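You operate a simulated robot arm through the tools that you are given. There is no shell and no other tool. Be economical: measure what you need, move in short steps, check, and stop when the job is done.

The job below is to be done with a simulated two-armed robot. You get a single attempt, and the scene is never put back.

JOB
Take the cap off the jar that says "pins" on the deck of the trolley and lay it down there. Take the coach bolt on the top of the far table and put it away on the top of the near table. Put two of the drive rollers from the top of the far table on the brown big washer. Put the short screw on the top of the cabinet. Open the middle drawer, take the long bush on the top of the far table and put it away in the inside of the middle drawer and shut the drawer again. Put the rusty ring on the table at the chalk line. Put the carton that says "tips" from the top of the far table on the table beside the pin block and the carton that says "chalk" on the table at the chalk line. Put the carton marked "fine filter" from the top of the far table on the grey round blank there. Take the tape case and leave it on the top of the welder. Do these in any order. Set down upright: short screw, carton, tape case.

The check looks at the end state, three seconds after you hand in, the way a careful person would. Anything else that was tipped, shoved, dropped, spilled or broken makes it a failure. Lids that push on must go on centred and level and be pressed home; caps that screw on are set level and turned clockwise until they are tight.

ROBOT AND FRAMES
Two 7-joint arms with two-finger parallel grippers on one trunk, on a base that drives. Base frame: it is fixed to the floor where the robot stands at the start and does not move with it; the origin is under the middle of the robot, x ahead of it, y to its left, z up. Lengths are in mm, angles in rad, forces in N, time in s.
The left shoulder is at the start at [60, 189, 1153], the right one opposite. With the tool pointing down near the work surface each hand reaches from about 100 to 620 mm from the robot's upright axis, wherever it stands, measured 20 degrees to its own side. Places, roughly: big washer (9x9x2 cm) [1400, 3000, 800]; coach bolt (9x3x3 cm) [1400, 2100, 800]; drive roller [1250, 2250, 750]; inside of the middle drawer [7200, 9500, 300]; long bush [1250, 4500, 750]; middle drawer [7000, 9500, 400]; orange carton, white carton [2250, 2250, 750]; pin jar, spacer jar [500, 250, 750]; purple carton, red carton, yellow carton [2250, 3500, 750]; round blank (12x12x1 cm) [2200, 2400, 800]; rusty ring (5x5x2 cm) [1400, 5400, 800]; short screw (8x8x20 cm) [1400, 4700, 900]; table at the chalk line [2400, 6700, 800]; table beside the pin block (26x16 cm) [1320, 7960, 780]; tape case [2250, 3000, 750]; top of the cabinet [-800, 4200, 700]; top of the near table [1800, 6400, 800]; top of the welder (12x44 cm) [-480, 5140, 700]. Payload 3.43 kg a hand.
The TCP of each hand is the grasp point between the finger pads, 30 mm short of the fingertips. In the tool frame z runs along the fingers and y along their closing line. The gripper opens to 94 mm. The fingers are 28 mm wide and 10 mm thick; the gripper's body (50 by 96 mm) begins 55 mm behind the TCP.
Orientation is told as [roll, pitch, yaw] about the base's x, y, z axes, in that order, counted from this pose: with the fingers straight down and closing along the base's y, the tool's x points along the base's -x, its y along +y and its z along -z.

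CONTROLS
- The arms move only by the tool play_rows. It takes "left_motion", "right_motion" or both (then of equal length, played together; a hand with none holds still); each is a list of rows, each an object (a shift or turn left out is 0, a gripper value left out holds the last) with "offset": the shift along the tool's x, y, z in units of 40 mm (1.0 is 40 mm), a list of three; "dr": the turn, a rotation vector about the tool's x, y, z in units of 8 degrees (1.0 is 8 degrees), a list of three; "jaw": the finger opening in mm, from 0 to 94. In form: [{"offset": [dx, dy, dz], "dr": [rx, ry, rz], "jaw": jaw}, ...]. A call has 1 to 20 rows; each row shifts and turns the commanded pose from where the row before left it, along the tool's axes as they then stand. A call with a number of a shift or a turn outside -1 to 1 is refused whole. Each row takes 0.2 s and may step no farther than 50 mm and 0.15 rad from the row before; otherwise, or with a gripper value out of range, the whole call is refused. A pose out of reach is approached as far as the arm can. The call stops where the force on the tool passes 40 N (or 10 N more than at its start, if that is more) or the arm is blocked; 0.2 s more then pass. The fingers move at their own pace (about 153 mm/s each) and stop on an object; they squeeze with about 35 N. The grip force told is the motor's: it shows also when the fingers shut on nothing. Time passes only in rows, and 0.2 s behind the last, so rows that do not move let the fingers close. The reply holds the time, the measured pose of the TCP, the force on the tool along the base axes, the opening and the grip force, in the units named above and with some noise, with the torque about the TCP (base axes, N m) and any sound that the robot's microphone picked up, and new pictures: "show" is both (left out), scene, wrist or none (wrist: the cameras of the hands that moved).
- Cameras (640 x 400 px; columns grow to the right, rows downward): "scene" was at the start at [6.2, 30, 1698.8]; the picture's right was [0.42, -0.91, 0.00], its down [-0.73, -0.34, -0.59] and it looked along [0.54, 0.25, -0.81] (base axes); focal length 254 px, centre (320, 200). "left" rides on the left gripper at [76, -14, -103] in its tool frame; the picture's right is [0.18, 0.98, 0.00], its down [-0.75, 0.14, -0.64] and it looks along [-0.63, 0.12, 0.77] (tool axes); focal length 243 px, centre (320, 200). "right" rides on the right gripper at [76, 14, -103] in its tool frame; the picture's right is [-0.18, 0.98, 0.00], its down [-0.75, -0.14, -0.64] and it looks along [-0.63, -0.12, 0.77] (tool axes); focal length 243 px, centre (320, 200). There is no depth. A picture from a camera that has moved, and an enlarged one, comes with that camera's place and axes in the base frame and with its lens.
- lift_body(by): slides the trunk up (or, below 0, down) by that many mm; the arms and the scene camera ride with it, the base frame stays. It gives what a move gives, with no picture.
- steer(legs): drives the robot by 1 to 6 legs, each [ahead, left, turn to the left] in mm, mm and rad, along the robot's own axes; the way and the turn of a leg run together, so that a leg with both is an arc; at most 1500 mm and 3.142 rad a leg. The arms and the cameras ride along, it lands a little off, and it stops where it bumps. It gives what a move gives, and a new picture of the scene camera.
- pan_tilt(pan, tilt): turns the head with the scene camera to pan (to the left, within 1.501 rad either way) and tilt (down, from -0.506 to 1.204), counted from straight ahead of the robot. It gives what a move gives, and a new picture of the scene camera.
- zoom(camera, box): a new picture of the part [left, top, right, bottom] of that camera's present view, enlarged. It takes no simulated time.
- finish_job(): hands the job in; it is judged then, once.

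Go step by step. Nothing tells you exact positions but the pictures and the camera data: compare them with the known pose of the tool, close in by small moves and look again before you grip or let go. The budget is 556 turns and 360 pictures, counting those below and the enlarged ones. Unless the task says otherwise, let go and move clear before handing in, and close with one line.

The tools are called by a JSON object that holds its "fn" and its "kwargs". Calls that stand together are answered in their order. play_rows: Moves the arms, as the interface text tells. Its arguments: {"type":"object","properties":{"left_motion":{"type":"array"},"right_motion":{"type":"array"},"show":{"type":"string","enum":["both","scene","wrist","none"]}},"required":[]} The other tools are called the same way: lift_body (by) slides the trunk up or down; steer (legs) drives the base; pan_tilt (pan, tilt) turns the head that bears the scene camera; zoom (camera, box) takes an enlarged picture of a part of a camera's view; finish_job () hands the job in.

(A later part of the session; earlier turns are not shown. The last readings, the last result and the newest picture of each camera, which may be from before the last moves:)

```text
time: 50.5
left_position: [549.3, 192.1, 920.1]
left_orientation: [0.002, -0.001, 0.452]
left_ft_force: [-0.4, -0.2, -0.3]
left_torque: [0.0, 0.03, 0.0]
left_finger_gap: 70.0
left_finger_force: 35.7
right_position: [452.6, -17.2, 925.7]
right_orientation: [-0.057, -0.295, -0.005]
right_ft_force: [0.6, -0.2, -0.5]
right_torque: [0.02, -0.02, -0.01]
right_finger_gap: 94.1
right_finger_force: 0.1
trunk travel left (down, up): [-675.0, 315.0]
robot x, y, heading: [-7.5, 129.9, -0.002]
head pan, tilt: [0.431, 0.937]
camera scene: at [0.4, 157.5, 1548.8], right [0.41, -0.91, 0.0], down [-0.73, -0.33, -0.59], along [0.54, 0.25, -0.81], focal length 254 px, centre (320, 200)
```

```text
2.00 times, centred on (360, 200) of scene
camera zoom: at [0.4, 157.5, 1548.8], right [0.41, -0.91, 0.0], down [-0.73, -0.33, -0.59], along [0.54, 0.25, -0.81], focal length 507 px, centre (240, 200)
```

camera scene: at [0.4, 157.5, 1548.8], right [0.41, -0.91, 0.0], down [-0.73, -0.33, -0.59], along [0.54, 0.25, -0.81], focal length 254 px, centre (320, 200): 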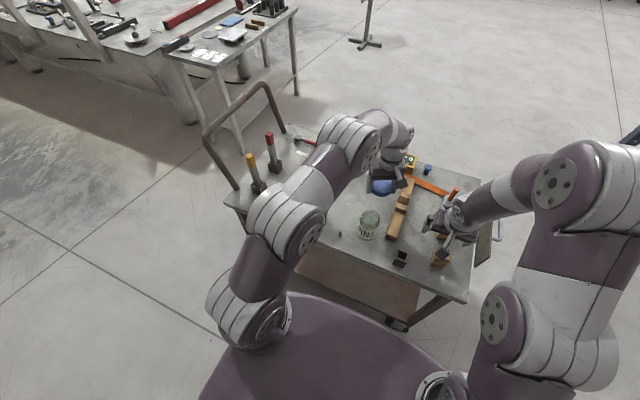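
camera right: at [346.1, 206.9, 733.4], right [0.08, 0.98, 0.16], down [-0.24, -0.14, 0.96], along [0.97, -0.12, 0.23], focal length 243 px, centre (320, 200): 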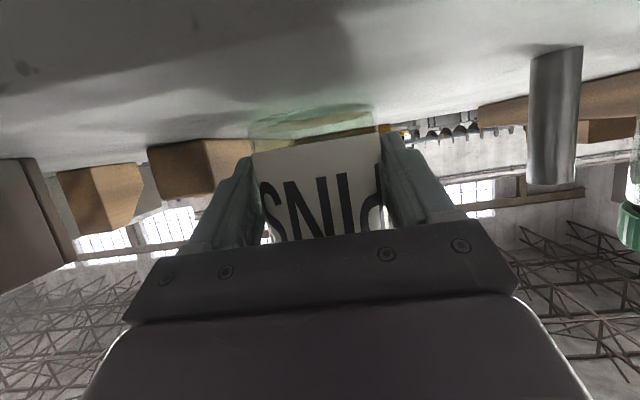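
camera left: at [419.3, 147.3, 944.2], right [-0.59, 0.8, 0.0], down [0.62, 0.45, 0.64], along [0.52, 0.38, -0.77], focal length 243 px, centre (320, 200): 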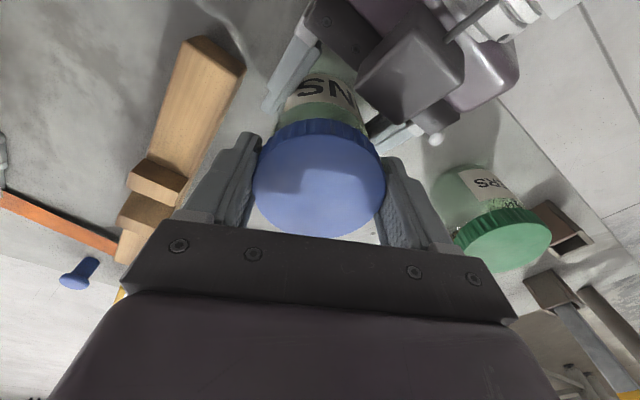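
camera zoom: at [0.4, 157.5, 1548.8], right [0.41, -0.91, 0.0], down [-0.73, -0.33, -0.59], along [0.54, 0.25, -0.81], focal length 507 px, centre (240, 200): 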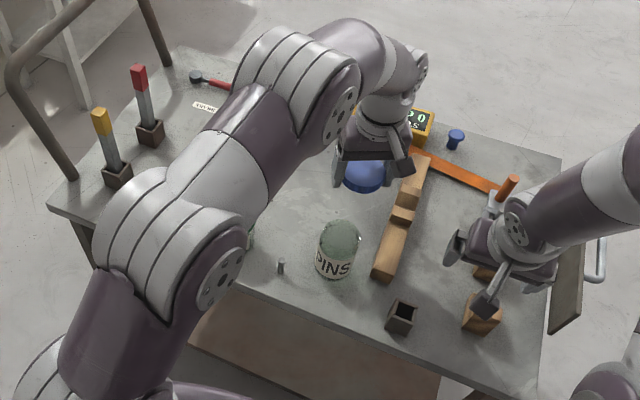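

{"fn": "play_rows", "kwargs": {"left_motion": [{"offset": [-0.46, 0.64, 0]}, {"offset": [-0.46, 0.64, 0]}, {"offset": [-0.46, 0.64, 0]}, {"offset": [0, 0, 1]}, {"offset": [0, 0, 1]}, {"offset": [0, 0, 1]}], "show": "wrist"}}

```text
time: 52.0
left_position: [564.4, 285.1, 803.0]
left_orientation: [0.0, 0.0, 0.451]
left_ft_force: [0.2, 0.4, 0.0]
left_torque: [0.0, 0.0, 0.02]
left_finger_gap: 69.9
left_finger_force: 34.7
right_position: [452.9, -16.4, 927.4]
right_orientation: [-0.056, -0.294, -0.006]
right_ft_force: [0.2, -0.7, -0.7]
right_torque: [-0.01, 0.03, -0.01]
right_finger_gap: 93.8
right_finger_force: 0.0
trunk travel left (down, up): [-675.0, 315.0]
robot x, y, heading: [-10.2, 124.4, -0.004]
head pan, tilt: [0.431, 0.937]
camera left: at [501.9, 240.8, 905.1], right [-0.59, 0.81, 0.0], down [0.62, 0.45, 0.64], along [0.52, 0.38, -0.77], focal length 243 px, centre (320, 200)
```

left: 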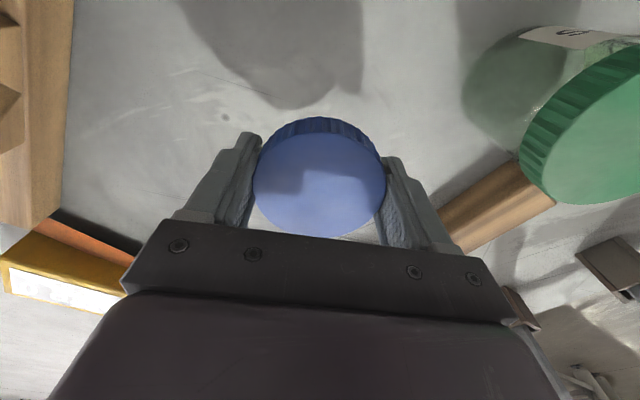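

Clear deck here. Lower gently until contact.

{"fn": "play_rows", "kwargs": {"left_motion": [{"offset": [0, 0, 0.8]}, {"offset": [0, 0, 0.4]}, {"offset": [0, 0, 0.1]}, {"offset": [0, 0, 0.05]}, {}], "show": "wrist"}}

```text
time: 53.1
left_position: [563.5, 285.4, 749.4]
left_orientation: [-0.001, -0.004, 0.451]
left_ft_force: [-1.5, 0.5, 14.7]
left_torque: [0.5, 0.51, 0.03]
left_finger_gap: 69.9
left_finger_force: 35.1
right_position: [451.3, -18.3, 928.6]
right_orientation: [-0.055, -0.297, -0.005]
right_ft_force: [-0.3, -0.4, -0.5]
right_torque: [-0.01, 0.02, 0.0]
right_finger_gap: 94.0
right_finger_force: 0.0
trunk travel left (down, up): [-675.0, 315.0]
robot x, y, heading: [-8.1, 126.9, -0.004]
head pan, tilt: [0.431, 0.937]
camera left: at [500.9, 240.9, 852.3], right [-0.59, 0.81, 0.0], down [0.61, 0.45, 0.65], along [0.52, 0.38, -0.76], focal length 243 px, centre (320, 200)
```

left: 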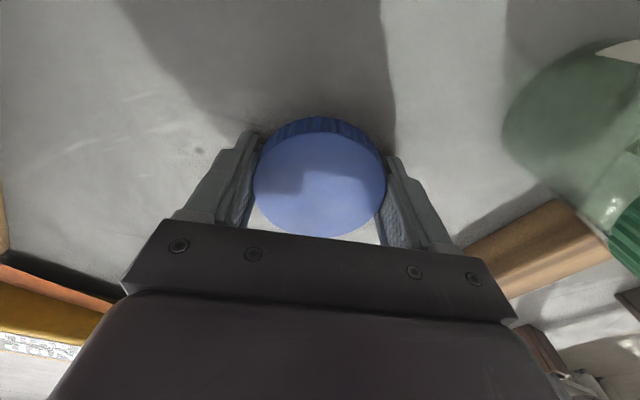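

Contact. Relax a touch, open, rise, and look.

{"fn": "play_rows", "kwargs": {"left_motion": [{"offset": [0, 0, -0.03]}, {"jaw": 90}, {"jaw": 94}, {"offset": [0, 0, -1]}, {"offset": [0, 0, -1]}, {"offset": [0, 0, -1]}, {"offset": [0, 0, -1]}], "show": "wrist"}}

```text
time: 54.8
left_position: [564.0, 283.5, 910.9]
left_orientation: [0.001, -0.001, 0.447]
left_ft_force: [0.3, 0.1, 0.4]
left_torque: [0.0, -0.01, -0.05]
left_finger_gap: 94.0
left_finger_force: 0.0
right_position: [452.0, -17.7, 928.1]
right_orientation: [-0.056, -0.297, -0.006]
right_ft_force: [0.5, 0.7, -0.5]
right_torque: [-0.02, -0.05, 0.0]
right_finger_gap: 94.0
right_finger_force: 0.0
trunk travel left (down, up): [-675.0, 315.0]
robot x, y, heading: [-10.1, 127.8, -0.001]
head pan, tilt: [0.431, 0.937]
camera left: at [501.7, 239.0, 1013.1], right [-0.59, 0.81, 0.0], down [0.62, 0.45, 0.64], along [0.52, 0.38, -0.77], focal length 243 px, centre (320, 200)
```

left: 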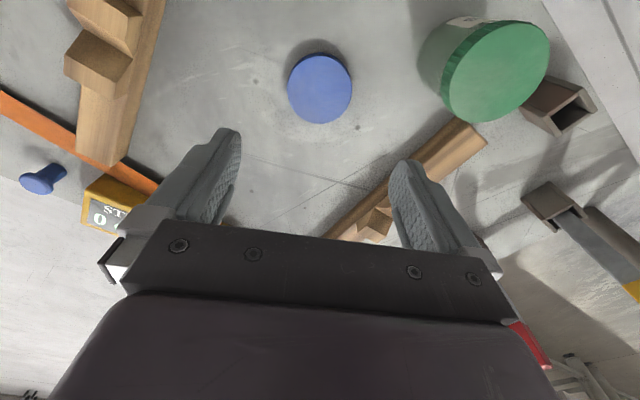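

Cap laid flat on the deck. Now raise the trunk, back off and survey toward the tables.

{"fn": "lift_body", "kwargs": {"by": 150}}

{"fn": "play_rows", "kwargs": {"left_motion": [{"dr": [0, 0, 0.8]}, {"dr": [0, 0, 0.8]}, {"dr": [0, 0, 0.8]}, {"dr": [0, 0, 0.8]}, {"offset": [0.9, 0.5, 0]}, {"offset": [0.9, 0.5, 0]}, {"offset": [0.9, 0.5, 0]}, {"offset": [0.9, 0.5, 0]}, {"offset": [0.9, 0.5, 0]}, {"offset": [0.9, 0.5, 0]}], "right_motion": [{"dr": [0, 0.8, 0]}, {"dr": [0, 0.8, 0]}, {"dr": [0.4, 0.5, 0]}, {}, {"offset": [0.9, -0.4, 0]}, {"offset": [0.9, -0.4, 0]}, {"offset": [0.9, -0.4, 0]}, {"offset": [0.9, -0.4, 0]}, {}, {}], "show": "none"}}

{"fn": "steer", "kwargs": {"legs": [[-350, 0, 0]]}}

{"fn": "pan_tilt", "kwargs": {"pan": 1.1, "tilt": 0.35}}

```text
time: 56.5
left_position: [566.1, 284.3, 1059.9]
left_orientation: [0.0, -0.003, 0.451]
left_ft_force: [-0.1, -0.5, -0.4]
left_torque: [0.01, -0.01, 0.01]
left_finger_gap: 94.0
left_finger_force: 0.1
right_position: [452.4, -16.5, 1075.5]
right_orientation: [-0.056, -0.295, -0.004]
right_ft_force: [-0.4, 0.0, 0.5]
right_torque: [0.01, 0.03, -0.02]
right_finger_gap: 94.1
right_finger_force: 0.0
trunk travel left (down, up): [-825.0, 165.0]
robot x, y, heading: [-8.7, 127.7, -0.005]
head pan, tilt: [0.431, 0.937]
```

```text
time: 58.7
left_position: [346.1, 402.4, 1058.5]
left_orientation: [0.0, -0.001, 0.0]
left_ft_force: [-0.1, -0.3, 0.4]
left_torque: [0.01, -0.06, -0.02]
left_finger_gap: 94.2
left_finger_force: 0.0
right_position: [305.6, -75.8, 1084.0]
right_orientation: [-0.11, -0.003, -0.022]
right_ft_force: [0.5, 0.8, 0.2]
right_torque: [-0.01, 0.01, -0.01]
right_finger_gap: 93.9
right_finger_force: 0.1
trunk travel left (down, up): [-825.0, 165.0]
robot x, y, heading: [-7.0, 128.4, -0.005]
head pan, tilt: [0.431, 0.937]
```

```text
time: 61.0
left_position: [-0.6, 403.8, 1058.3]
left_orientation: [0.002, 0.0, 0.002]
left_ft_force: [0.0, 0.3, -0.1]
left_torque: [-0.02, -0.01, -0.01]
left_finger_gap: 93.8
left_finger_force: 0.1
right_position: [-41.4, -75.6, 1082.8]
right_orientation: [-0.109, -0.003, -0.025]
right_ft_force: [0.0, -0.7, -0.6]
right_torque: [0.0, -0.02, -0.02]
right_finger_gap: 94.0
right_finger_force: 0.2
trunk travel left (down, up): [-825.0, 165.0]
robot x, y, heading: [-352.1, 131.1, -0.007]
head pan, tilt: [0.431, 0.937]
camera scene: at [-349.6, 158.6, 1698.8], right [0.41, -0.91, 0.0], down [-0.73, -0.33, -0.59], along [0.54, 0.24, -0.81], focal length 254 px, centre (320, 200)
```

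scene: 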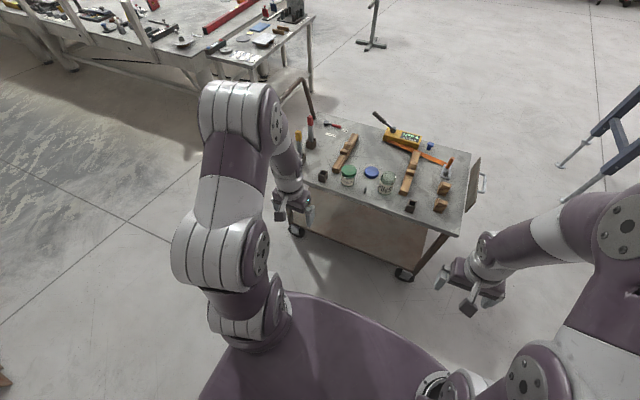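

```text
time: 62.0
left_position: [0.0, 403.1, 1059.2]
left_orientation: [0.002, 0.001, 0.0]
left_ft_force: [0.6, -0.2, 0.3]
left_torque: [0.01, 0.0, -0.02]
left_finger_gap: 93.9
left_finger_force: 0.1
right_position: [-42.4, -74.2, 1082.9]
right_orientation: [-0.109, -0.004, -0.023]
right_ft_force: [-0.5, 0.2, 0.3]
right_torque: [0.02, 0.02, 0.04]
right_finger_gap: 94.1
right_finger_force: 0.0
trunk travel left (down, up): [-825.0, 165.0]
robot x, y, heading: [-355.7, 127.8, -0.004]
head pan, tilt: [1.1, 0.351]
camera scene: at [-374.0, 210.9, 1749.1], right [0.89, -0.46, 0.0], down [-0.16, -0.31, -0.94], along [0.43, 0.83, -0.34], focal length 254 px, centre (320, 200)
```

scene: 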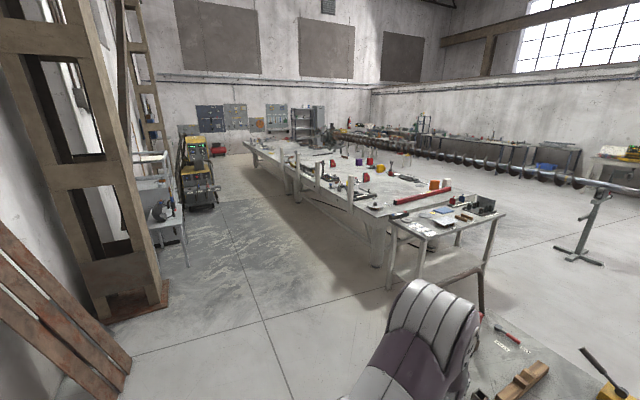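

{"fn": "zoom", "kwargs": {"camera": "scene", "box": [230, 130, 510, 270]}}

{"fn": "zoom", "kwargs": {"camera": "scene", "box": [110, 100, 350, 220]}}

```text
2.29 times, centred on (370, 200) of scene
camera zoom: at [-374.0, 210.9, 1749.1], right [0.89, -0.46, 0.0], down [-0.16, -0.31, -0.94], along [0.43, 0.83, -0.34], focal length 580 px, centre (206, 200)
```

zoom: 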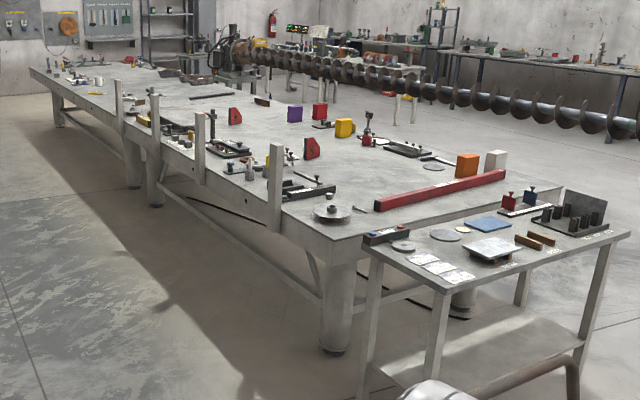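

```text
2.67 times, centred on (230, 160) of scene
camera zoom: at [-374.0, 210.9, 1749.1], right [0.89, -0.46, 0.0], down [-0.16, -0.31, -0.94], along [0.43, 0.83, -0.34], focal length 676 px, centre (560, 307)
```

zoom: 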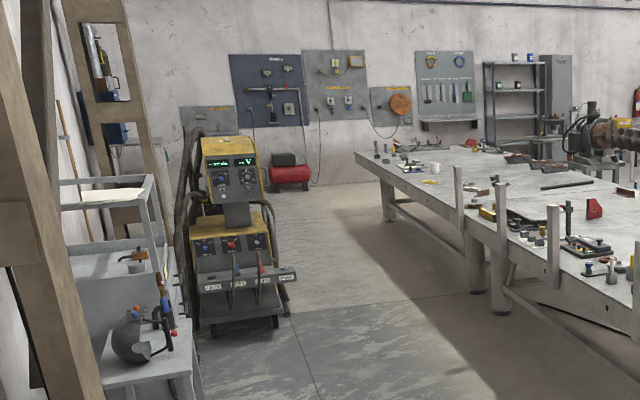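

I see the long steel table (x≈1100–2500, y≈2000–8000), with a small table in front and the welder and cabinets on the left. I'll drive to its near -x side at y≈2150, facing it.

{"fn": "pan_tilt", "kwargs": {"pan": 0.0, "tilt": 0.8}}

{"fn": "steer", "kwargs": {"legs": [[0, 1500, 0], [1000, 470, 0]]}}

```text
time: 63.4
left_position: [-1.6, 403.2, 1059.6]
left_orientation: [0.002, -0.003, 0.002]
left_ft_force: [1.0, 0.5, -0.2]
left_torque: [-0.02, -0.02, 0.01]
left_finger_gap: 94.2
left_finger_force: 0.1
right_position: [-42.2, -74.8, 1083.0]
right_orientation: [-0.109, -0.005, -0.024]
right_ft_force: [0.8, -0.4, -0.4]
right_torque: [-0.01, 0.0, 0.02]
right_finger_gap: 93.9
right_finger_force: 0.1
trunk travel left (down, up): [-825.0, 165.0]
robot x, y, heading: [-355.8, 127.6, -0.004]
head pan, tilt: [0.0, 0.799]
camera scene: at [-336.6, 128.0, 1709.5], right [0.0, -1.0, 0.0], down [-0.72, 0.0, -0.7], along [0.7, 0.0, -0.72], focal length 254 px, centre (320, 200)
```

scene: 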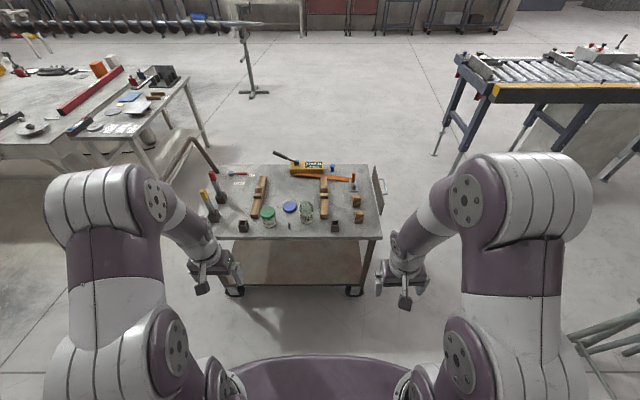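

```text
time: 76.1
left_position: [1054.2, 2319.0, 1059.6]
left_orientation: [0.003, -0.002, -0.047]
left_ft_force: [0.0, 0.2, 0.1]
left_torque: [0.0, -0.03, 0.01]
left_finger_gap: 93.9
left_finger_force: 0.1
right_position: [989.0, 1843.9, 1082.7]
right_orientation: [-0.107, -0.005, -0.071]
right_ft_force: [-0.7, 0.7, -1.3]
right_torque: [-0.01, 0.01, 0.0]
right_finger_gap: 93.6
right_finger_force: 0.1
trunk travel left (down, up): [-825.0, 165.0]
robot x, y, heading: [686.3, 2065.2, -0.05]
head pan, tilt: [0.0, 0.799]
camera scene: at [705.6, 2059.6, 1709.6], right [-0.05, -1.0, 0.0], down [-0.72, 0.04, -0.7], along [0.7, -0.04, -0.72], focal length 254 px, centre (320, 200)
```

scene: 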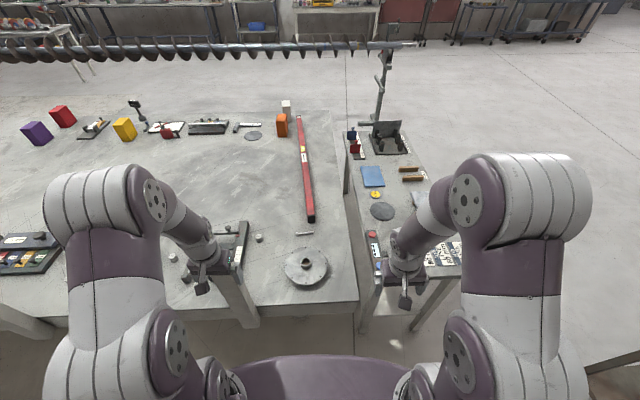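

{"fn": "zoom", "kwargs": {"camera": "scene", "box": [140, 180, 380, 330]}}

{"fn": "zoom", "kwargs": {"camera": "scene", "box": [10, 80, 340, 200]}}

```text
2.67 times, centred on (260, 255) of scene
camera zoom: at [705.6, 2059.6, 1709.6], right [-0.05, -1.0, 0.0], down [-0.72, 0.04, -0.7], along [0.7, -0.04, -0.72], focal length 676 px, centre (480, 53)
```

zoom: 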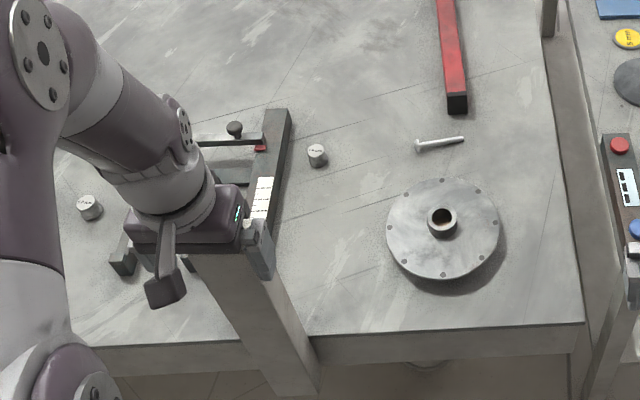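

```text
1.94 times, centred on (175, 140) of scene
camera zoom: at [705.6, 2059.6, 1709.6], right [-0.05, -1.0, 0.0], down [-0.72, 0.04, -0.7], along [0.7, -0.04, -0.72], focal length 492 px, centre (601, 316)
```

zoom: 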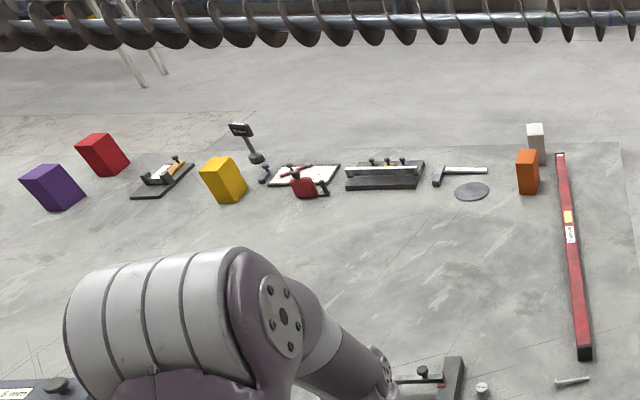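

Coach bolt is at about (1418, 2088); rollers are the short cylinders near (1395, 2298) and (1309, 2646). I'll shift so the right hand can reach the bolt.

{"fn": "steer", "kwargs": {"legs": [[124, 211, 0.05]]}}

```text
time: 76.8
left_position: [1054.0, 2319.5, 1058.5]
left_orientation: [-0.001, 0.013, -0.049]
left_ft_force: [-4.8, -20.6, 14.2]
left_torque: [0.1, 0.22, 0.03]
left_finger_gap: 94.1
left_finger_force: 0.3
right_position: [993.4, 1845.9, 1084.1]
right_orientation: [-0.105, -0.004, -0.075]
right_ft_force: [-0.3, -0.2, -0.4]
right_torque: [0.01, 0.01, 0.01]
right_finger_gap: 93.8
right_finger_force: 0.1
trunk travel left (down, up): [-825.0, 165.0]
robot x, y, heading: [694.7, 2066.2, -0.05]
head pan, tilt: [0.0, 0.799]
stopped in leg 1: the force on the tool passed its limit (the readings are from after the stop); the commanded pose is now the measured one
camera scene: at [708.8, 2061.3, 1709.8], right [-0.05, -1.0, 0.0], down [-0.71, 0.04, -0.7], along [0.7, -0.03, -0.72], focal length 254 px, centre (320, 200)
```

scene: 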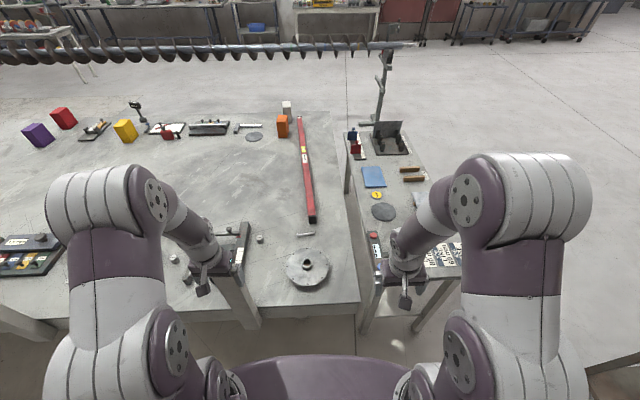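

The left hand touched the post – it's taller than I thought. Back off straight away and look.

{"fn": "steer", "kwargs": {"legs": [[-150, -20, 0]]}}

{"fn": "play_rows", "kwargs": {"left_motion": [{"offset": [0, 0, -1]}, {"offset": [0, 0, -1]}, {"offset": [0, 0, -1]}, {"offset": [0, 0, -1]}], "right_motion": [{"offset": [0, 0, -0.6]}, {"offset": [0, 0, -0.6]}, {"offset": [0, 0, -0.6]}, {"offset": [0, 0, -0.6]}], "show": "wrist"}}

```text
time: 77.7
left_position: [1042.8, 2319.9, 1059.7]
left_orientation: [-0.002, -0.001, -0.046]
left_ft_force: [1.3, -11.0, 5.0]
left_torque: [-0.09, 0.08, -0.04]
left_finger_gap: 94.0
left_finger_force: 0.1
right_position: [977.2, 1847.7, 1082.6]
right_orientation: [-0.108, -0.002, -0.074]
right_ft_force: [0.7, 0.4, -0.3]
right_torque: [0.04, -0.01, 0.0]
right_finger_gap: 93.7
right_finger_force: 0.1
trunk travel left (down, up): [-825.0, 165.0]
robot x, y, heading: [674.0, 2066.4, -0.053]
head pan, tilt: [0.0, 0.799]
stopped in leg 1: the force on the tool passed its limit (the readings are from after the stop); the commanded pose is now the measured one
camera scene: at [693.6, 2063.1, 1709.6], right [-0.05, -1.0, 0.0], down [-0.72, 0.04, -0.7], along [0.7, -0.04, -0.72], focal length 254 px, centre (320, 200)
```

scene: 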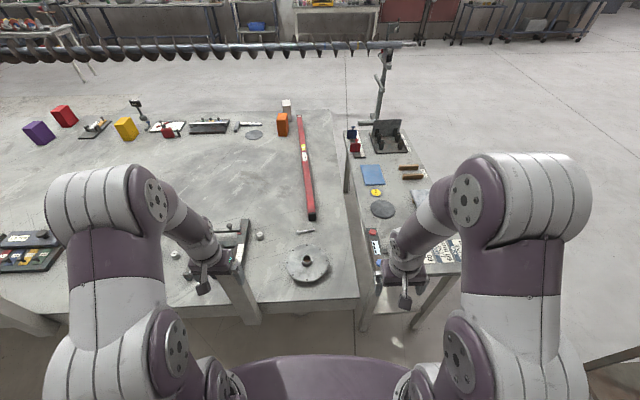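

```text
time: 78.7
left_position: [1041.9, 2322.0, 1221.9]
left_orientation: [-0.002, -0.003, -0.045]
left_ft_force: [-0.3, -0.8, -0.3]
left_torque: [0.03, -0.02, 0.02]
left_finger_gap: 93.9
left_finger_force: 0.1
right_position: [976.6, 1858.9, 1180.6]
right_orientation: [-0.111, -0.003, -0.072]
right_ft_force: [-0.4, 0.2, -0.2]
right_torque: [-0.03, -0.03, 0.01]
right_finger_gap: 94.3
right_finger_force: 0.1
trunk travel left (down, up): [-825.0, 165.0]
robot x, y, heading: [672.4, 2064.6, -0.053]
head pan, tilt: [0.0, 0.799]
camera right: at [902.2, 1890.2, 1278.8], right [0.25, 0.96, -0.11], down [0.74, -0.12, 0.66], along [0.62, -0.25, -0.75], focal length 243 px, centre (320, 200)
camera left: at [964.7, 2313.2, 1323.8], right [-0.14, 0.99, 0.0], down [0.76, 0.11, 0.64], along [0.64, 0.09, -0.77], focal length 243 px, centre (320, 200)
```

right: 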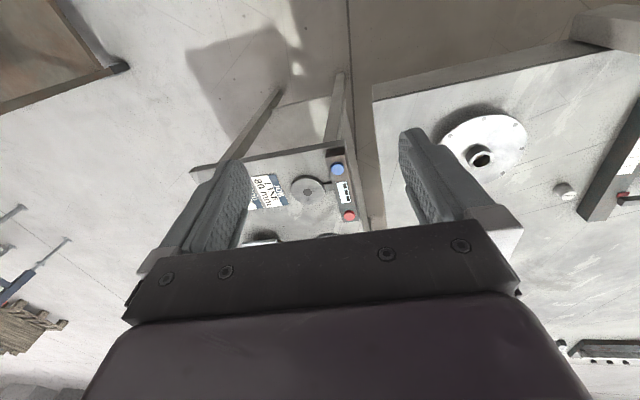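
left: 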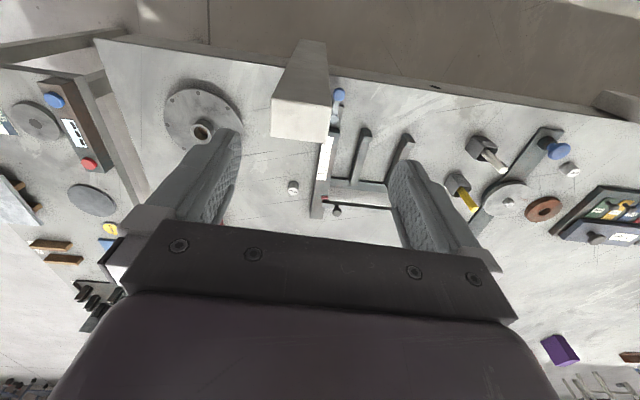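

Hand clear above the post now (post top ≈ (1083, 2302, ~1030)). Zoom for rollers and washers.

{"fn": "zoom", "kwargs": {"camera": "left", "box": [260, 100, 640, 280]}}

```text
1.68 times, centred on (450, 190) of left
camera zoom: at [964.7, 2313.2, 1323.8], right [-0.14, 0.99, 0.0], down [0.76, 0.11, 0.64], along [0.64, 0.09, -0.77], focal length 409 px, centre (101, 217)
```

zoom: 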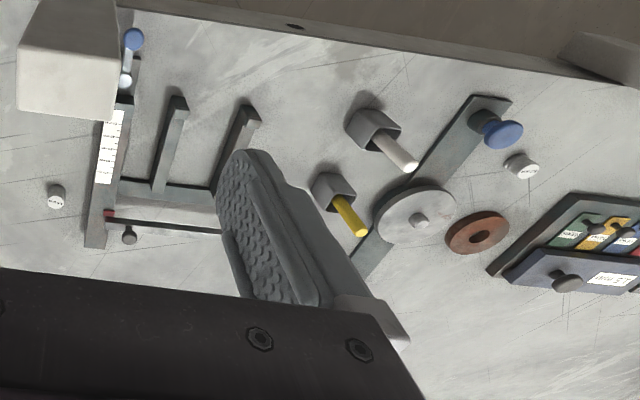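

{"fn": "zoom", "kwargs": {"camera": "left", "box": [540, 160, 600, 200]}}

{"fn": "zoom", "kwargs": {"camera": "left", "box": [270, 165, 330, 205]}}

{"fn": "zoom", "kwargs": {"camera": "scene", "box": [130, 210, 280, 310]}}

```text
10.00 times, centred on (570, 180) of left
camera zoom: at [964.7, 2313.2, 1323.8], right [-0.14, 0.99, 0.0], down [0.76, 0.11, 0.64], along [0.64, 0.09, -0.77], focal length 2426 px, centre (-2180, 400)
```

zoom: 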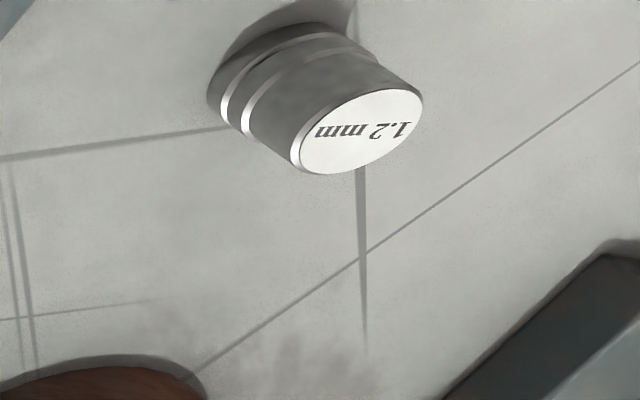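

```text
10.00 times, centred on (300, 185) of left
camera zoom: at [964.7, 2313.2, 1323.8], right [-0.14, 0.99, 0.0], down [0.76, 0.11, 0.64], along [0.64, 0.09, -0.77], focal length 2426 px, centre (520, 350)
```

zoom: 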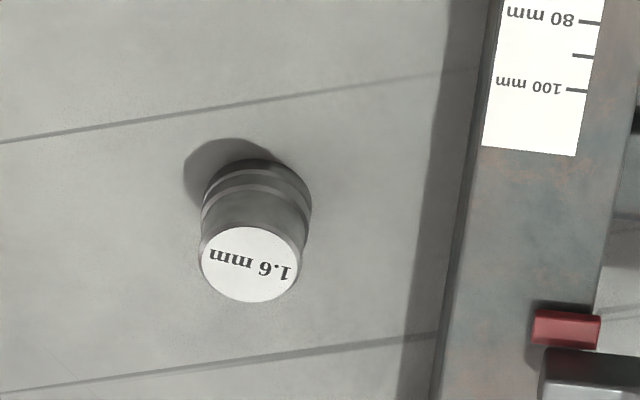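

```text
4.00 times, centred on (205, 260) of scene
camera zoom: at [691.3, 2065.9, 1709.5], right [-0.05, -1.0, 0.0], down [-0.71, 0.04, -0.7], along [0.7, -0.04, -0.72], focal length 1014 px, centre (780, -40)
```

zoom: 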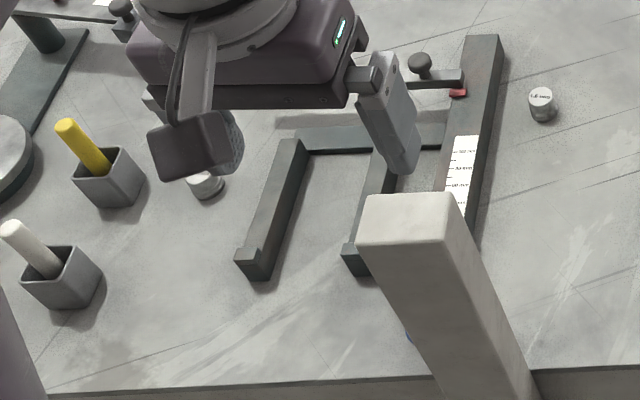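

Three rollers (1.2 mm, 1.6 mm, one more) and the brown washer at (1374, 3070) found. First the bolt: drive closer at y≈2150.

{"fn": "steer", "kwargs": {"legs": [[0, 94, 0.053], [173, 0, 0]]}}

```text
time: 80.9
left_position: [1205.1, 2434.1, 1220.9]
left_orientation: [-0.001, -0.002, 0.005]
left_ft_force: [0.2, -0.6, -0.2]
left_torque: [0.03, 0.0, -0.02]
left_finger_gap: 93.8
left_finger_force: 0.1
right_position: [1165.4, 1968.9, 1178.2]
right_orientation: [-0.111, -0.004, -0.023]
right_ft_force: [0.2, 0.6, 0.3]
right_torque: [-0.01, -0.03, 0.01]
right_finger_gap: 94.2
right_finger_force: 0.0
trunk travel left (down, up): [-825.0, 165.0]
robot x, y, heading: [852.2, 2160.0, 0.001]
head pan, tilt: [0.0, 0.799]
camera scene: at [868.7, 2160.0, 1709.6], right [0.0, -1.0, 0.0], down [-0.72, 0.0, -0.7], along [0.7, 0.0, -0.72], focal length 254 px, centre (320, 200)
```

scene: 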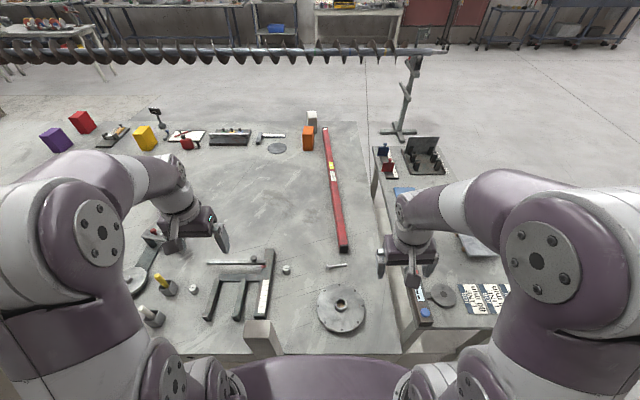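

No bump. The bolt lies at about (1410, 2087) nearly along y. Bring the right hand above it with fingers closing along x.

{"fn": "play_rows", "kwargs": {"right_motion": [{"dr": [-0.79, 0, -0.16], "jaw": 50}, {"offset": [-0.68, 0.36, 0.62]}, {"offset": [-0.68, 0.36, 0.62]}, {"offset": [-0.68, 0.36, 0.62]}, {"offset": [-0.68, 0.36, 0.62]}, {"offset": [-0.68, 0.36, 0.62]}, {"offset": [-0.68, 0.36, 0.62]}, {"offset": [-0.68, 0.36, 0.62]}, {"offset": [-0.68, 0.36, 0.62]}, {"offset": [-0.68, 0.36, 0.62]}, {"dr": [0, 0, 1]}, {"dr": [0, 0, 1]}, {"dr": [0, 0, 1]}, {"dr": [0, 0, 1]}, {"dr": [0, 0, 1]}, {"dr": [0, 0, 1]}, {"dr": [0, 0, 1]}, {"dr": [0, 0, 1]}, {"dr": [0, 0, 1]}, {"dr": [0, 0, 1]}], "show": "wrist"}}

```text
time: 85.1
left_position: [1207.7, 2434.9, 1219.6]
left_orientation: [-0.001, 0.0, 0.006]
left_ft_force: [0.1, -0.7, 0.9]
left_torque: [0.0, -0.02, -0.02]
left_finger_gap: 93.7
left_finger_force: 0.0
right_position: [1412.6, 2097.8, 956.7]
right_orientation: [0.003, -0.001, -1.398]
right_ft_force: [0.1, 0.3, -0.3]
right_torque: [0.0, -0.02, 0.02]
right_finger_gap: 50.0
right_finger_force: 0.1
trunk travel left (down, up): [-825.0, 165.0]
robot x, y, heading: [846.7, 2162.3, -0.002]
head pan, tilt: [0.0, 0.799]
camera right: at [1413.4, 2176.2, 1058.0], right [1.0, -0.01, 0.0], down [-0.01, -0.77, 0.64], along [-0.01, -0.64, -0.77], focal length 243 px, centre (320, 200)
```

right: 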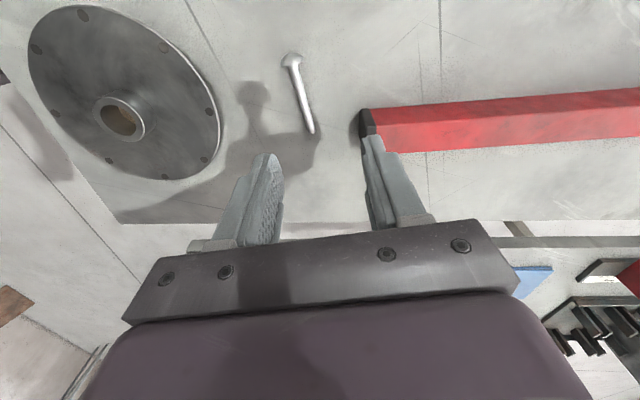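

Combining views, the tabletop is at about z=780 and the bolt centre at (1391, 2096). Shift and descend around the shank.

{"fn": "play_rows", "kwargs": {"right_motion": [{"offset": [0.15, -0.57, 0]}, {"offset": [0, 0, 1]}, {"offset": [0, 0, 1]}, {"offset": [0, 0, 0.8]}], "show": "wrist"}}

```text
time: 86.1
left_position: [1208.2, 2435.1, 1220.7]
left_orientation: [-0.001, 0.002, 0.006]
left_ft_force: [-0.1, -0.1, 0.3]
left_torque: [-0.03, 0.0, 0.01]
left_finger_gap: 93.6
left_finger_force: 0.1
right_position: [1387.2, 2099.1, 843.4]
right_orientation: [0.004, 0.0, -1.396]
right_ft_force: [0.3, 0.1, -0.5]
right_torque: [0.0, 0.02, 0.02]
right_finger_gap: 50.1
right_finger_force: 0.1
trunk travel left (down, up): [-825.0, 165.0]
robot x, y, heading: [850.4, 2160.2, -0.002]
head pan, tilt: [0.0, 0.799]
camera right: at [1388.0, 2177.3, 946.0], right [1.0, -0.01, 0.0], down [-0.01, -0.77, 0.64], along [0.0, -0.64, -0.77], focal length 243 px, centre (320, 200)
```

right: 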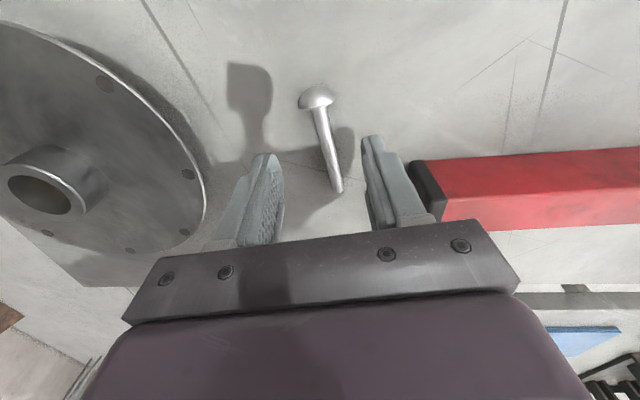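

{"fn": "play_rows", "kwargs": {"right_motion": [{"offset": [0, 0.12, 0.3]}, {"offset": [0, 0, 0.3]}, {"offset": [0, 0, 0.1]}, {"offset": [0, 0, 0.05]}], "show": "wrist"}}

```text
time: 87.1
left_position: [1207.6, 2434.7, 1220.2]
left_orientation: [-0.002, 0.0, 0.007]
left_ft_force: [0.5, -0.4, 0.4]
left_torque: [-0.01, -0.03, 0.03]
left_finger_gap: 93.9
left_finger_force: 0.1
right_position: [1391.6, 2101.2, 814.0]
right_orientation: [0.001, 0.002, -1.396]
right_ft_force: [0.4, -0.4, -0.8]
right_torque: [0.02, 0.01, 0.0]
right_finger_gap: 50.1
right_finger_force: 0.0
trunk travel left (down, up): [-825.0, 165.0]
robot x, y, heading: [853.1, 2159.7, -0.001]
head pan, tilt: [0.0, 0.799]
camera right: at [1393.3, 2179.1, 916.5], right [1.0, -0.01, 0.0], down [-0.01, -0.77, 0.64], along [0.0, -0.64, -0.77], focal length 243 px, centre (320, 200)
```

right: 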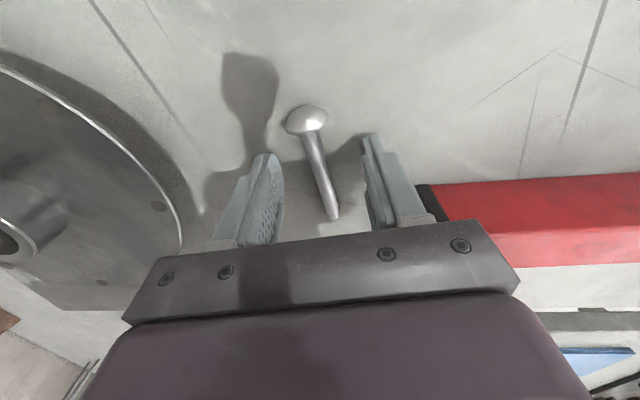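

{"fn": "play_rows", "kwargs": {"right_motion": [{"offset": [0, 0, 0.08]}, {"offset": [0, 0, 0.06]}, {"jaw": 0}, {"jaw": 0}, {"jaw": 0}], "show": "wrist"}}

```text
time: 88.3
left_position: [1204.7, 2434.8, 1220.7]
left_orientation: [-0.002, -0.004, 0.006]
left_ft_force: [0.5, 0.2, 0.4]
left_torque: [0.0, 0.01, -0.01]
left_finger_gap: 94.1
left_finger_force: 0.0
right_position: [1389.0, 2100.8, 809.1]
right_orientation: [0.004, -0.001, -1.396]
right_ft_force: [-8.5, -0.4, 12.0]
right_torque: [-0.06, 0.37, -0.03]
right_finger_gap: 9.0
right_finger_force: 35.0
trunk travel left (down, up): [-825.0, 165.0]
robot x, y, heading: [852.8, 2163.1, -0.003]
head pan, tilt: [0.0, 0.799]
camera right: at [1390.6, 2178.8, 911.6], right [1.0, -0.01, 0.0], down [-0.01, -0.77, 0.64], along [0.0, -0.64, -0.77], focal length 243 px, centre (320, 200)
```

right: 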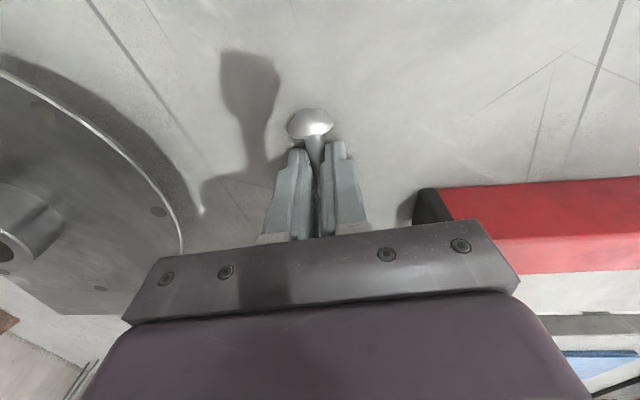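

Bolt gripped (9 mm). Lift and retract it to a safe carry height; then back off from the table.

{"fn": "play_rows", "kwargs": {"right_motion": [{"offset": [0, 0, -0.6]}, {"offset": [0, 0, -1]}, {"offset": [0, 0, -1]}, {"offset": [0, 0, -1]}, {"offset": [0, 0, -1]}, {"offset": [0, 0, -1]}, {"offset": [0, 0, -1]}, {"offset": [0, 0, -1]}, {"offset": [0, 0, -1]}, {"offset": [0, -1, 0]}, {"offset": [0, -1, 0]}, {"offset": [0, -1, 0]}, {"offset": [0, -1, 0]}, {"offset": [0, -1, 0]}, {"offset": [-0.8, -0.6, 0]}, {"offset": [-0.8, -0.6, 0]}, {"offset": [-0.8, -0.6, 0]}], "show": "wrist"}}

{"fn": "steer", "kwargs": {"legs": [[-180, 0, 0], [0, 270, 0]]}}

```text
time: 91.9
left_position: [1207.3, 2433.4, 1220.8]
left_orientation: [-0.001, -0.001, 0.005]
left_ft_force: [0.7, -0.6, -0.5]
left_torque: [-0.01, -0.02, -0.03]
left_finger_gap: 94.1
left_finger_force: 0.0
right_position: [1121.4, 1955.6, 1136.4]
right_orientation: [0.004, 0.0, -1.395]
right_ft_force: [0.8, -0.4, -0.7]
right_torque: [0.01, -0.03, -0.02]
right_finger_gap: 8.8
right_finger_force: 34.8
right hand out of reach, approached as far as the arm can: row 9
trunk travel left (down, up): [-825.0, 165.0]
robot x, y, heading: [852.5, 2161.0, -0.003]
head pan, tilt: [0.0, 0.799]
camera right: at [1122.2, 2033.1, 1238.7], right [1.0, -0.01, 0.0], down [-0.01, -0.77, 0.64], along [0.0, -0.64, -0.77], focal length 243 px, centre (320, 200)
```

right: 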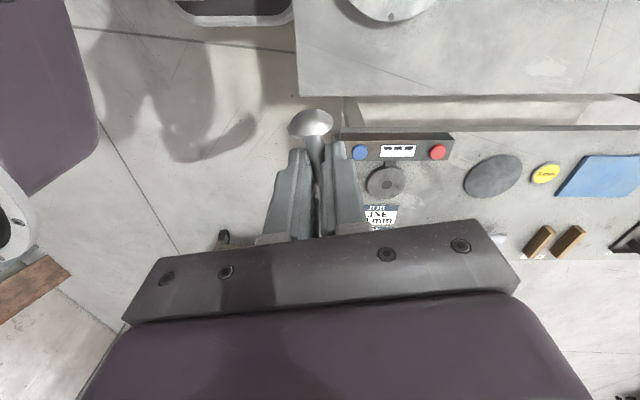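

```text
time: 94.9
left_position: [1027.7, 2708.1, 1219.8]
left_orientation: [0.0, -0.001, 0.007]
left_ft_force: [0.1, 0.1, 0.7]
left_torque: [-0.01, 0.0, -0.01]
left_finger_gap: 94.0
left_finger_force: 0.1
right_position: [943.7, 2228.4, 1137.4]
right_orientation: [0.003, 0.001, -1.396]
right_ft_force: [1.0, -0.9, -0.1]
right_torque: [0.0, 0.0, 0.01]
right_finger_gap: 9.2
right_finger_force: 35.6
trunk travel left (down, up): [-825.0, 165.0]
robot x, y, heading: [667.1, 2437.4, -0.002]
head pan, tilt: [0.0, 0.799]
camera scene: at [691.5, 2433.8, 1709.5], right [0.0, -1.0, 0.0], down [-0.72, 0.0, -0.7], along [0.7, 0.0, -0.72], focal length 254 px, centre (320, 200)
```

scene: 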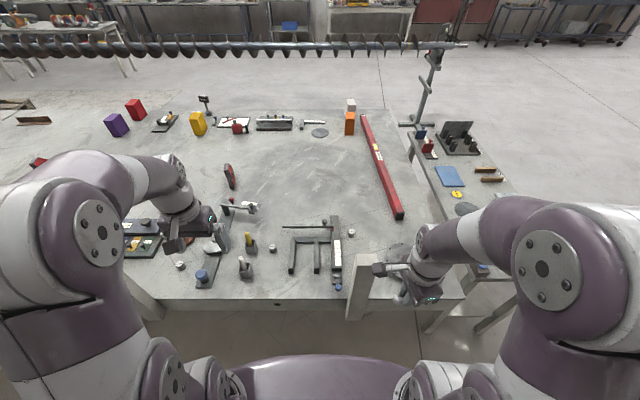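

Rollers confirmed at about (1290, 2634) and (1210, 2988). Drive forward and pick the first with the left hand.

{"fn": "steer", "kwargs": {"legs": [[120, 0, 0]]}}

{"fn": "play_rows", "kwargs": {"left_motion": [{"offset": [-0.5, -0.26, 0.9]}, {"offset": [-0.5, -0.26, 0.9]}, {"offset": [-0.5, -0.26, 0.9]}, {"offset": [-0.5, -0.26, 0.9]}, {"offset": [-0.5, -0.26, 0.9]}, {"offset": [-0.5, -0.26, 0.9]}, {"offset": [-0.5, -0.26, 0.9]}], "show": "wrist"}}

```text
time: 96.2
left_position: [1146.1, 2709.1, 1221.0]
left_orientation: [-0.002, -0.001, 0.004]
left_ft_force: [0.1, 0.0, 0.3]
left_torque: [-0.01, -0.01, -0.04]
left_finger_gap: 93.9
left_finger_force: 0.1
right_position: [1061.8, 2229.7, 1136.5]
right_orientation: [0.003, 0.0, -1.396]
right_ft_force: [-0.1, 0.6, -0.3]
right_torque: [0.03, 0.03, -0.01]
right_finger_gap: 8.9
right_finger_force: 35.0
trunk travel left (down, up): [-825.0, 165.0]
robot x, y, heading: [789.9, 2437.0, -0.001]
head pan, tilt: [0.0, 0.799]
camera scene: at [809.7, 2435.3, 1709.6], right [0.0, -1.0, 0.0], down [-0.72, 0.0, -0.7], along [0.7, 0.0, -0.72], focal length 254 px, centre (320, 200)
```

scene: 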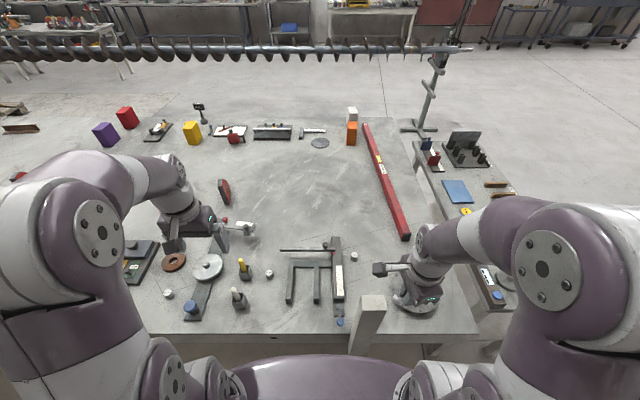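

```text
time: 97.8
left_position: [1291.1, 2635.6, 970.0]
left_orientation: [-0.001, -0.001, 0.003]
left_ft_force: [-0.8, -0.8, -0.1]
left_torque: [0.0, -0.02, 0.03]
left_finger_gap: 93.8
left_finger_force: 0.2
right_position: [1063.6, 2231.4, 1137.0]
right_orientation: [0.0, 0.0, -1.393]
right_ft_force: [0.8, -0.3, -0.6]
right_torque: [-0.01, 0.03, 0.0]
right_finger_gap: 8.9
right_finger_force: 34.5
trunk travel left (down, up): [-825.0, 165.0]
robot x, y, heading: [790.9, 2435.2, 0.001]
head pan, tilt: [0.0, 0.799]
camera left: at [1215.0, 2622.8, 1072.4], right [-0.19, 0.98, 0.0], down [0.75, 0.15, 0.64], along [0.63, 0.12, -0.77], focal length 243 px, centre (320, 200)
```

left: 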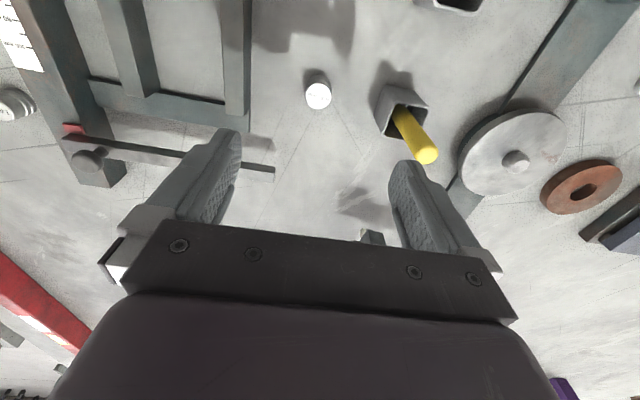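

Roller centred. Narrow the jaws and descend.

{"fn": "play_rows", "kwargs": {"left_motion": [{"jaw": 50}, {"offset": [0, 0, 1]}, {"offset": [0, 0, 1]}, {"offset": [0, 0, 1]}, {"offset": [0, 0, 0.85]}, {"jaw": 10}, {"jaw": 10}, {"jaw": 10}], "show": "wrist"}}

```text
time: 99.6
left_position: [1286.1, 2634.3, 815.4]
left_orientation: [-0.003, 0.0, 0.005]
left_ft_force: [0.1, 0.3, 0.3]
left_torque: [0.01, -0.03, -0.01]
left_finger_gap: 29.1
left_finger_force: 35.2
right_position: [1061.8, 2230.3, 1136.8]
right_orientation: [0.002, 0.0, -1.394]
right_ft_force: [0.2, 0.7, 0.3]
right_torque: [0.0, 0.02, -0.02]
right_finger_gap: 8.8
right_finger_force: 34.2
trunk travel left (down, up): [-825.0, 165.0]
robot x, y, heading: [789.8, 2433.2, 0.002]
head pan, tilt: [0.0, 0.799]
camera left: at [1211.3, 2622.3, 918.0], right [-0.19, 0.98, 0.0], down [0.75, 0.15, 0.64], along [0.63, 0.12, -0.77], focal length 243 px, centre (320, 200)
```

left: 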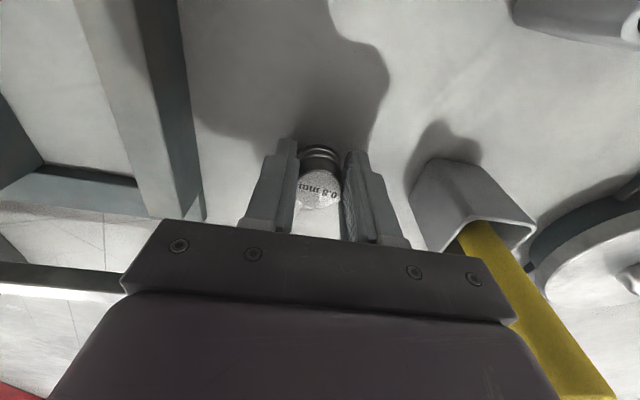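

Roller (0.8 mm) gripped. Lift high, back off, drive left 400 mm.

{"fn": "play_rows", "kwargs": {"left_motion": [{"offset": [0, 0, -1]}, {"offset": [0, 0, -1]}, {"offset": [0, 0, -1]}, {"offset": [0, 0, -1]}, {"offset": [0, 0, -1]}, {"offset": [0, 0, -1]}, {"offset": [0, 0, -1]}, {"offset": [0, 0, -1]}, {"offset": [0.5, 0, -0.8]}, {"offset": [0.5, 0, -0.5]}, {"offset": [0.5, 0, 0]}, {"offset": [0.5, 0, 0]}], "show": "none"}}

{"fn": "steer", "kwargs": {"legs": [[-150, 0, 0], [0, 400, 0]]}}

```text
time: 102.2
left_position: [1205.3, 2636.1, 1185.0]
left_orientation: [-0.002, -0.002, 0.006]
left_ft_force: [-0.1, 1.0, -1.3]
left_torque: [-0.01, 0.0, 0.02]
left_finger_gap: 29.1
left_finger_force: 34.9
right_position: [1060.7, 2230.1, 1137.1]
right_orientation: [0.005, 0.001, -1.395]
right_ft_force: [0.6, 1.2, -0.3]
right_torque: [-0.01, 0.0, -0.01]
right_finger_gap: 8.8
right_finger_force: 35.0
trunk travel left (down, up): [-825.0, 165.0]
robot x, y, heading: [792.9, 2434.7, -0.002]
head pan, tilt: [0.0, 0.799]
```

```text
time: 105.6
left_position: [1056.1, 3035.6, 1185.0]
left_orientation: [-0.002, 0.0, 0.005]
left_ft_force: [-0.3, -0.2, -0.3]
left_torque: [0.02, 0.03, 0.02]
left_finger_gap: 29.0
left_finger_force: 35.1
right_position: [913.2, 2629.2, 1137.0]
right_orientation: [0.002, 0.002, -1.394]
right_ft_force: [0.0, 0.6, -0.9]
right_torque: [-0.01, -0.03, 0.0]
right_finger_gap: 8.6
right_finger_force: 34.6
trunk travel left (down, up): [-825.0, 165.0]
robot x, y, heading: [640.1, 2836.9, 0.004]
head pan, tilt: [0.0, 0.799]
camera scene: at [661.0, 2833.6, 1709.5], right [0.0, -1.0, 0.0], down [-0.72, 0.0, -0.7], along [0.7, 0.0, -0.72], focal length 254 px, centre (320, 200)
```

scene: 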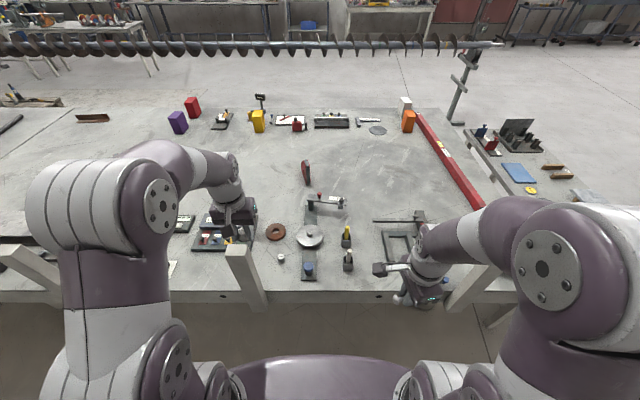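

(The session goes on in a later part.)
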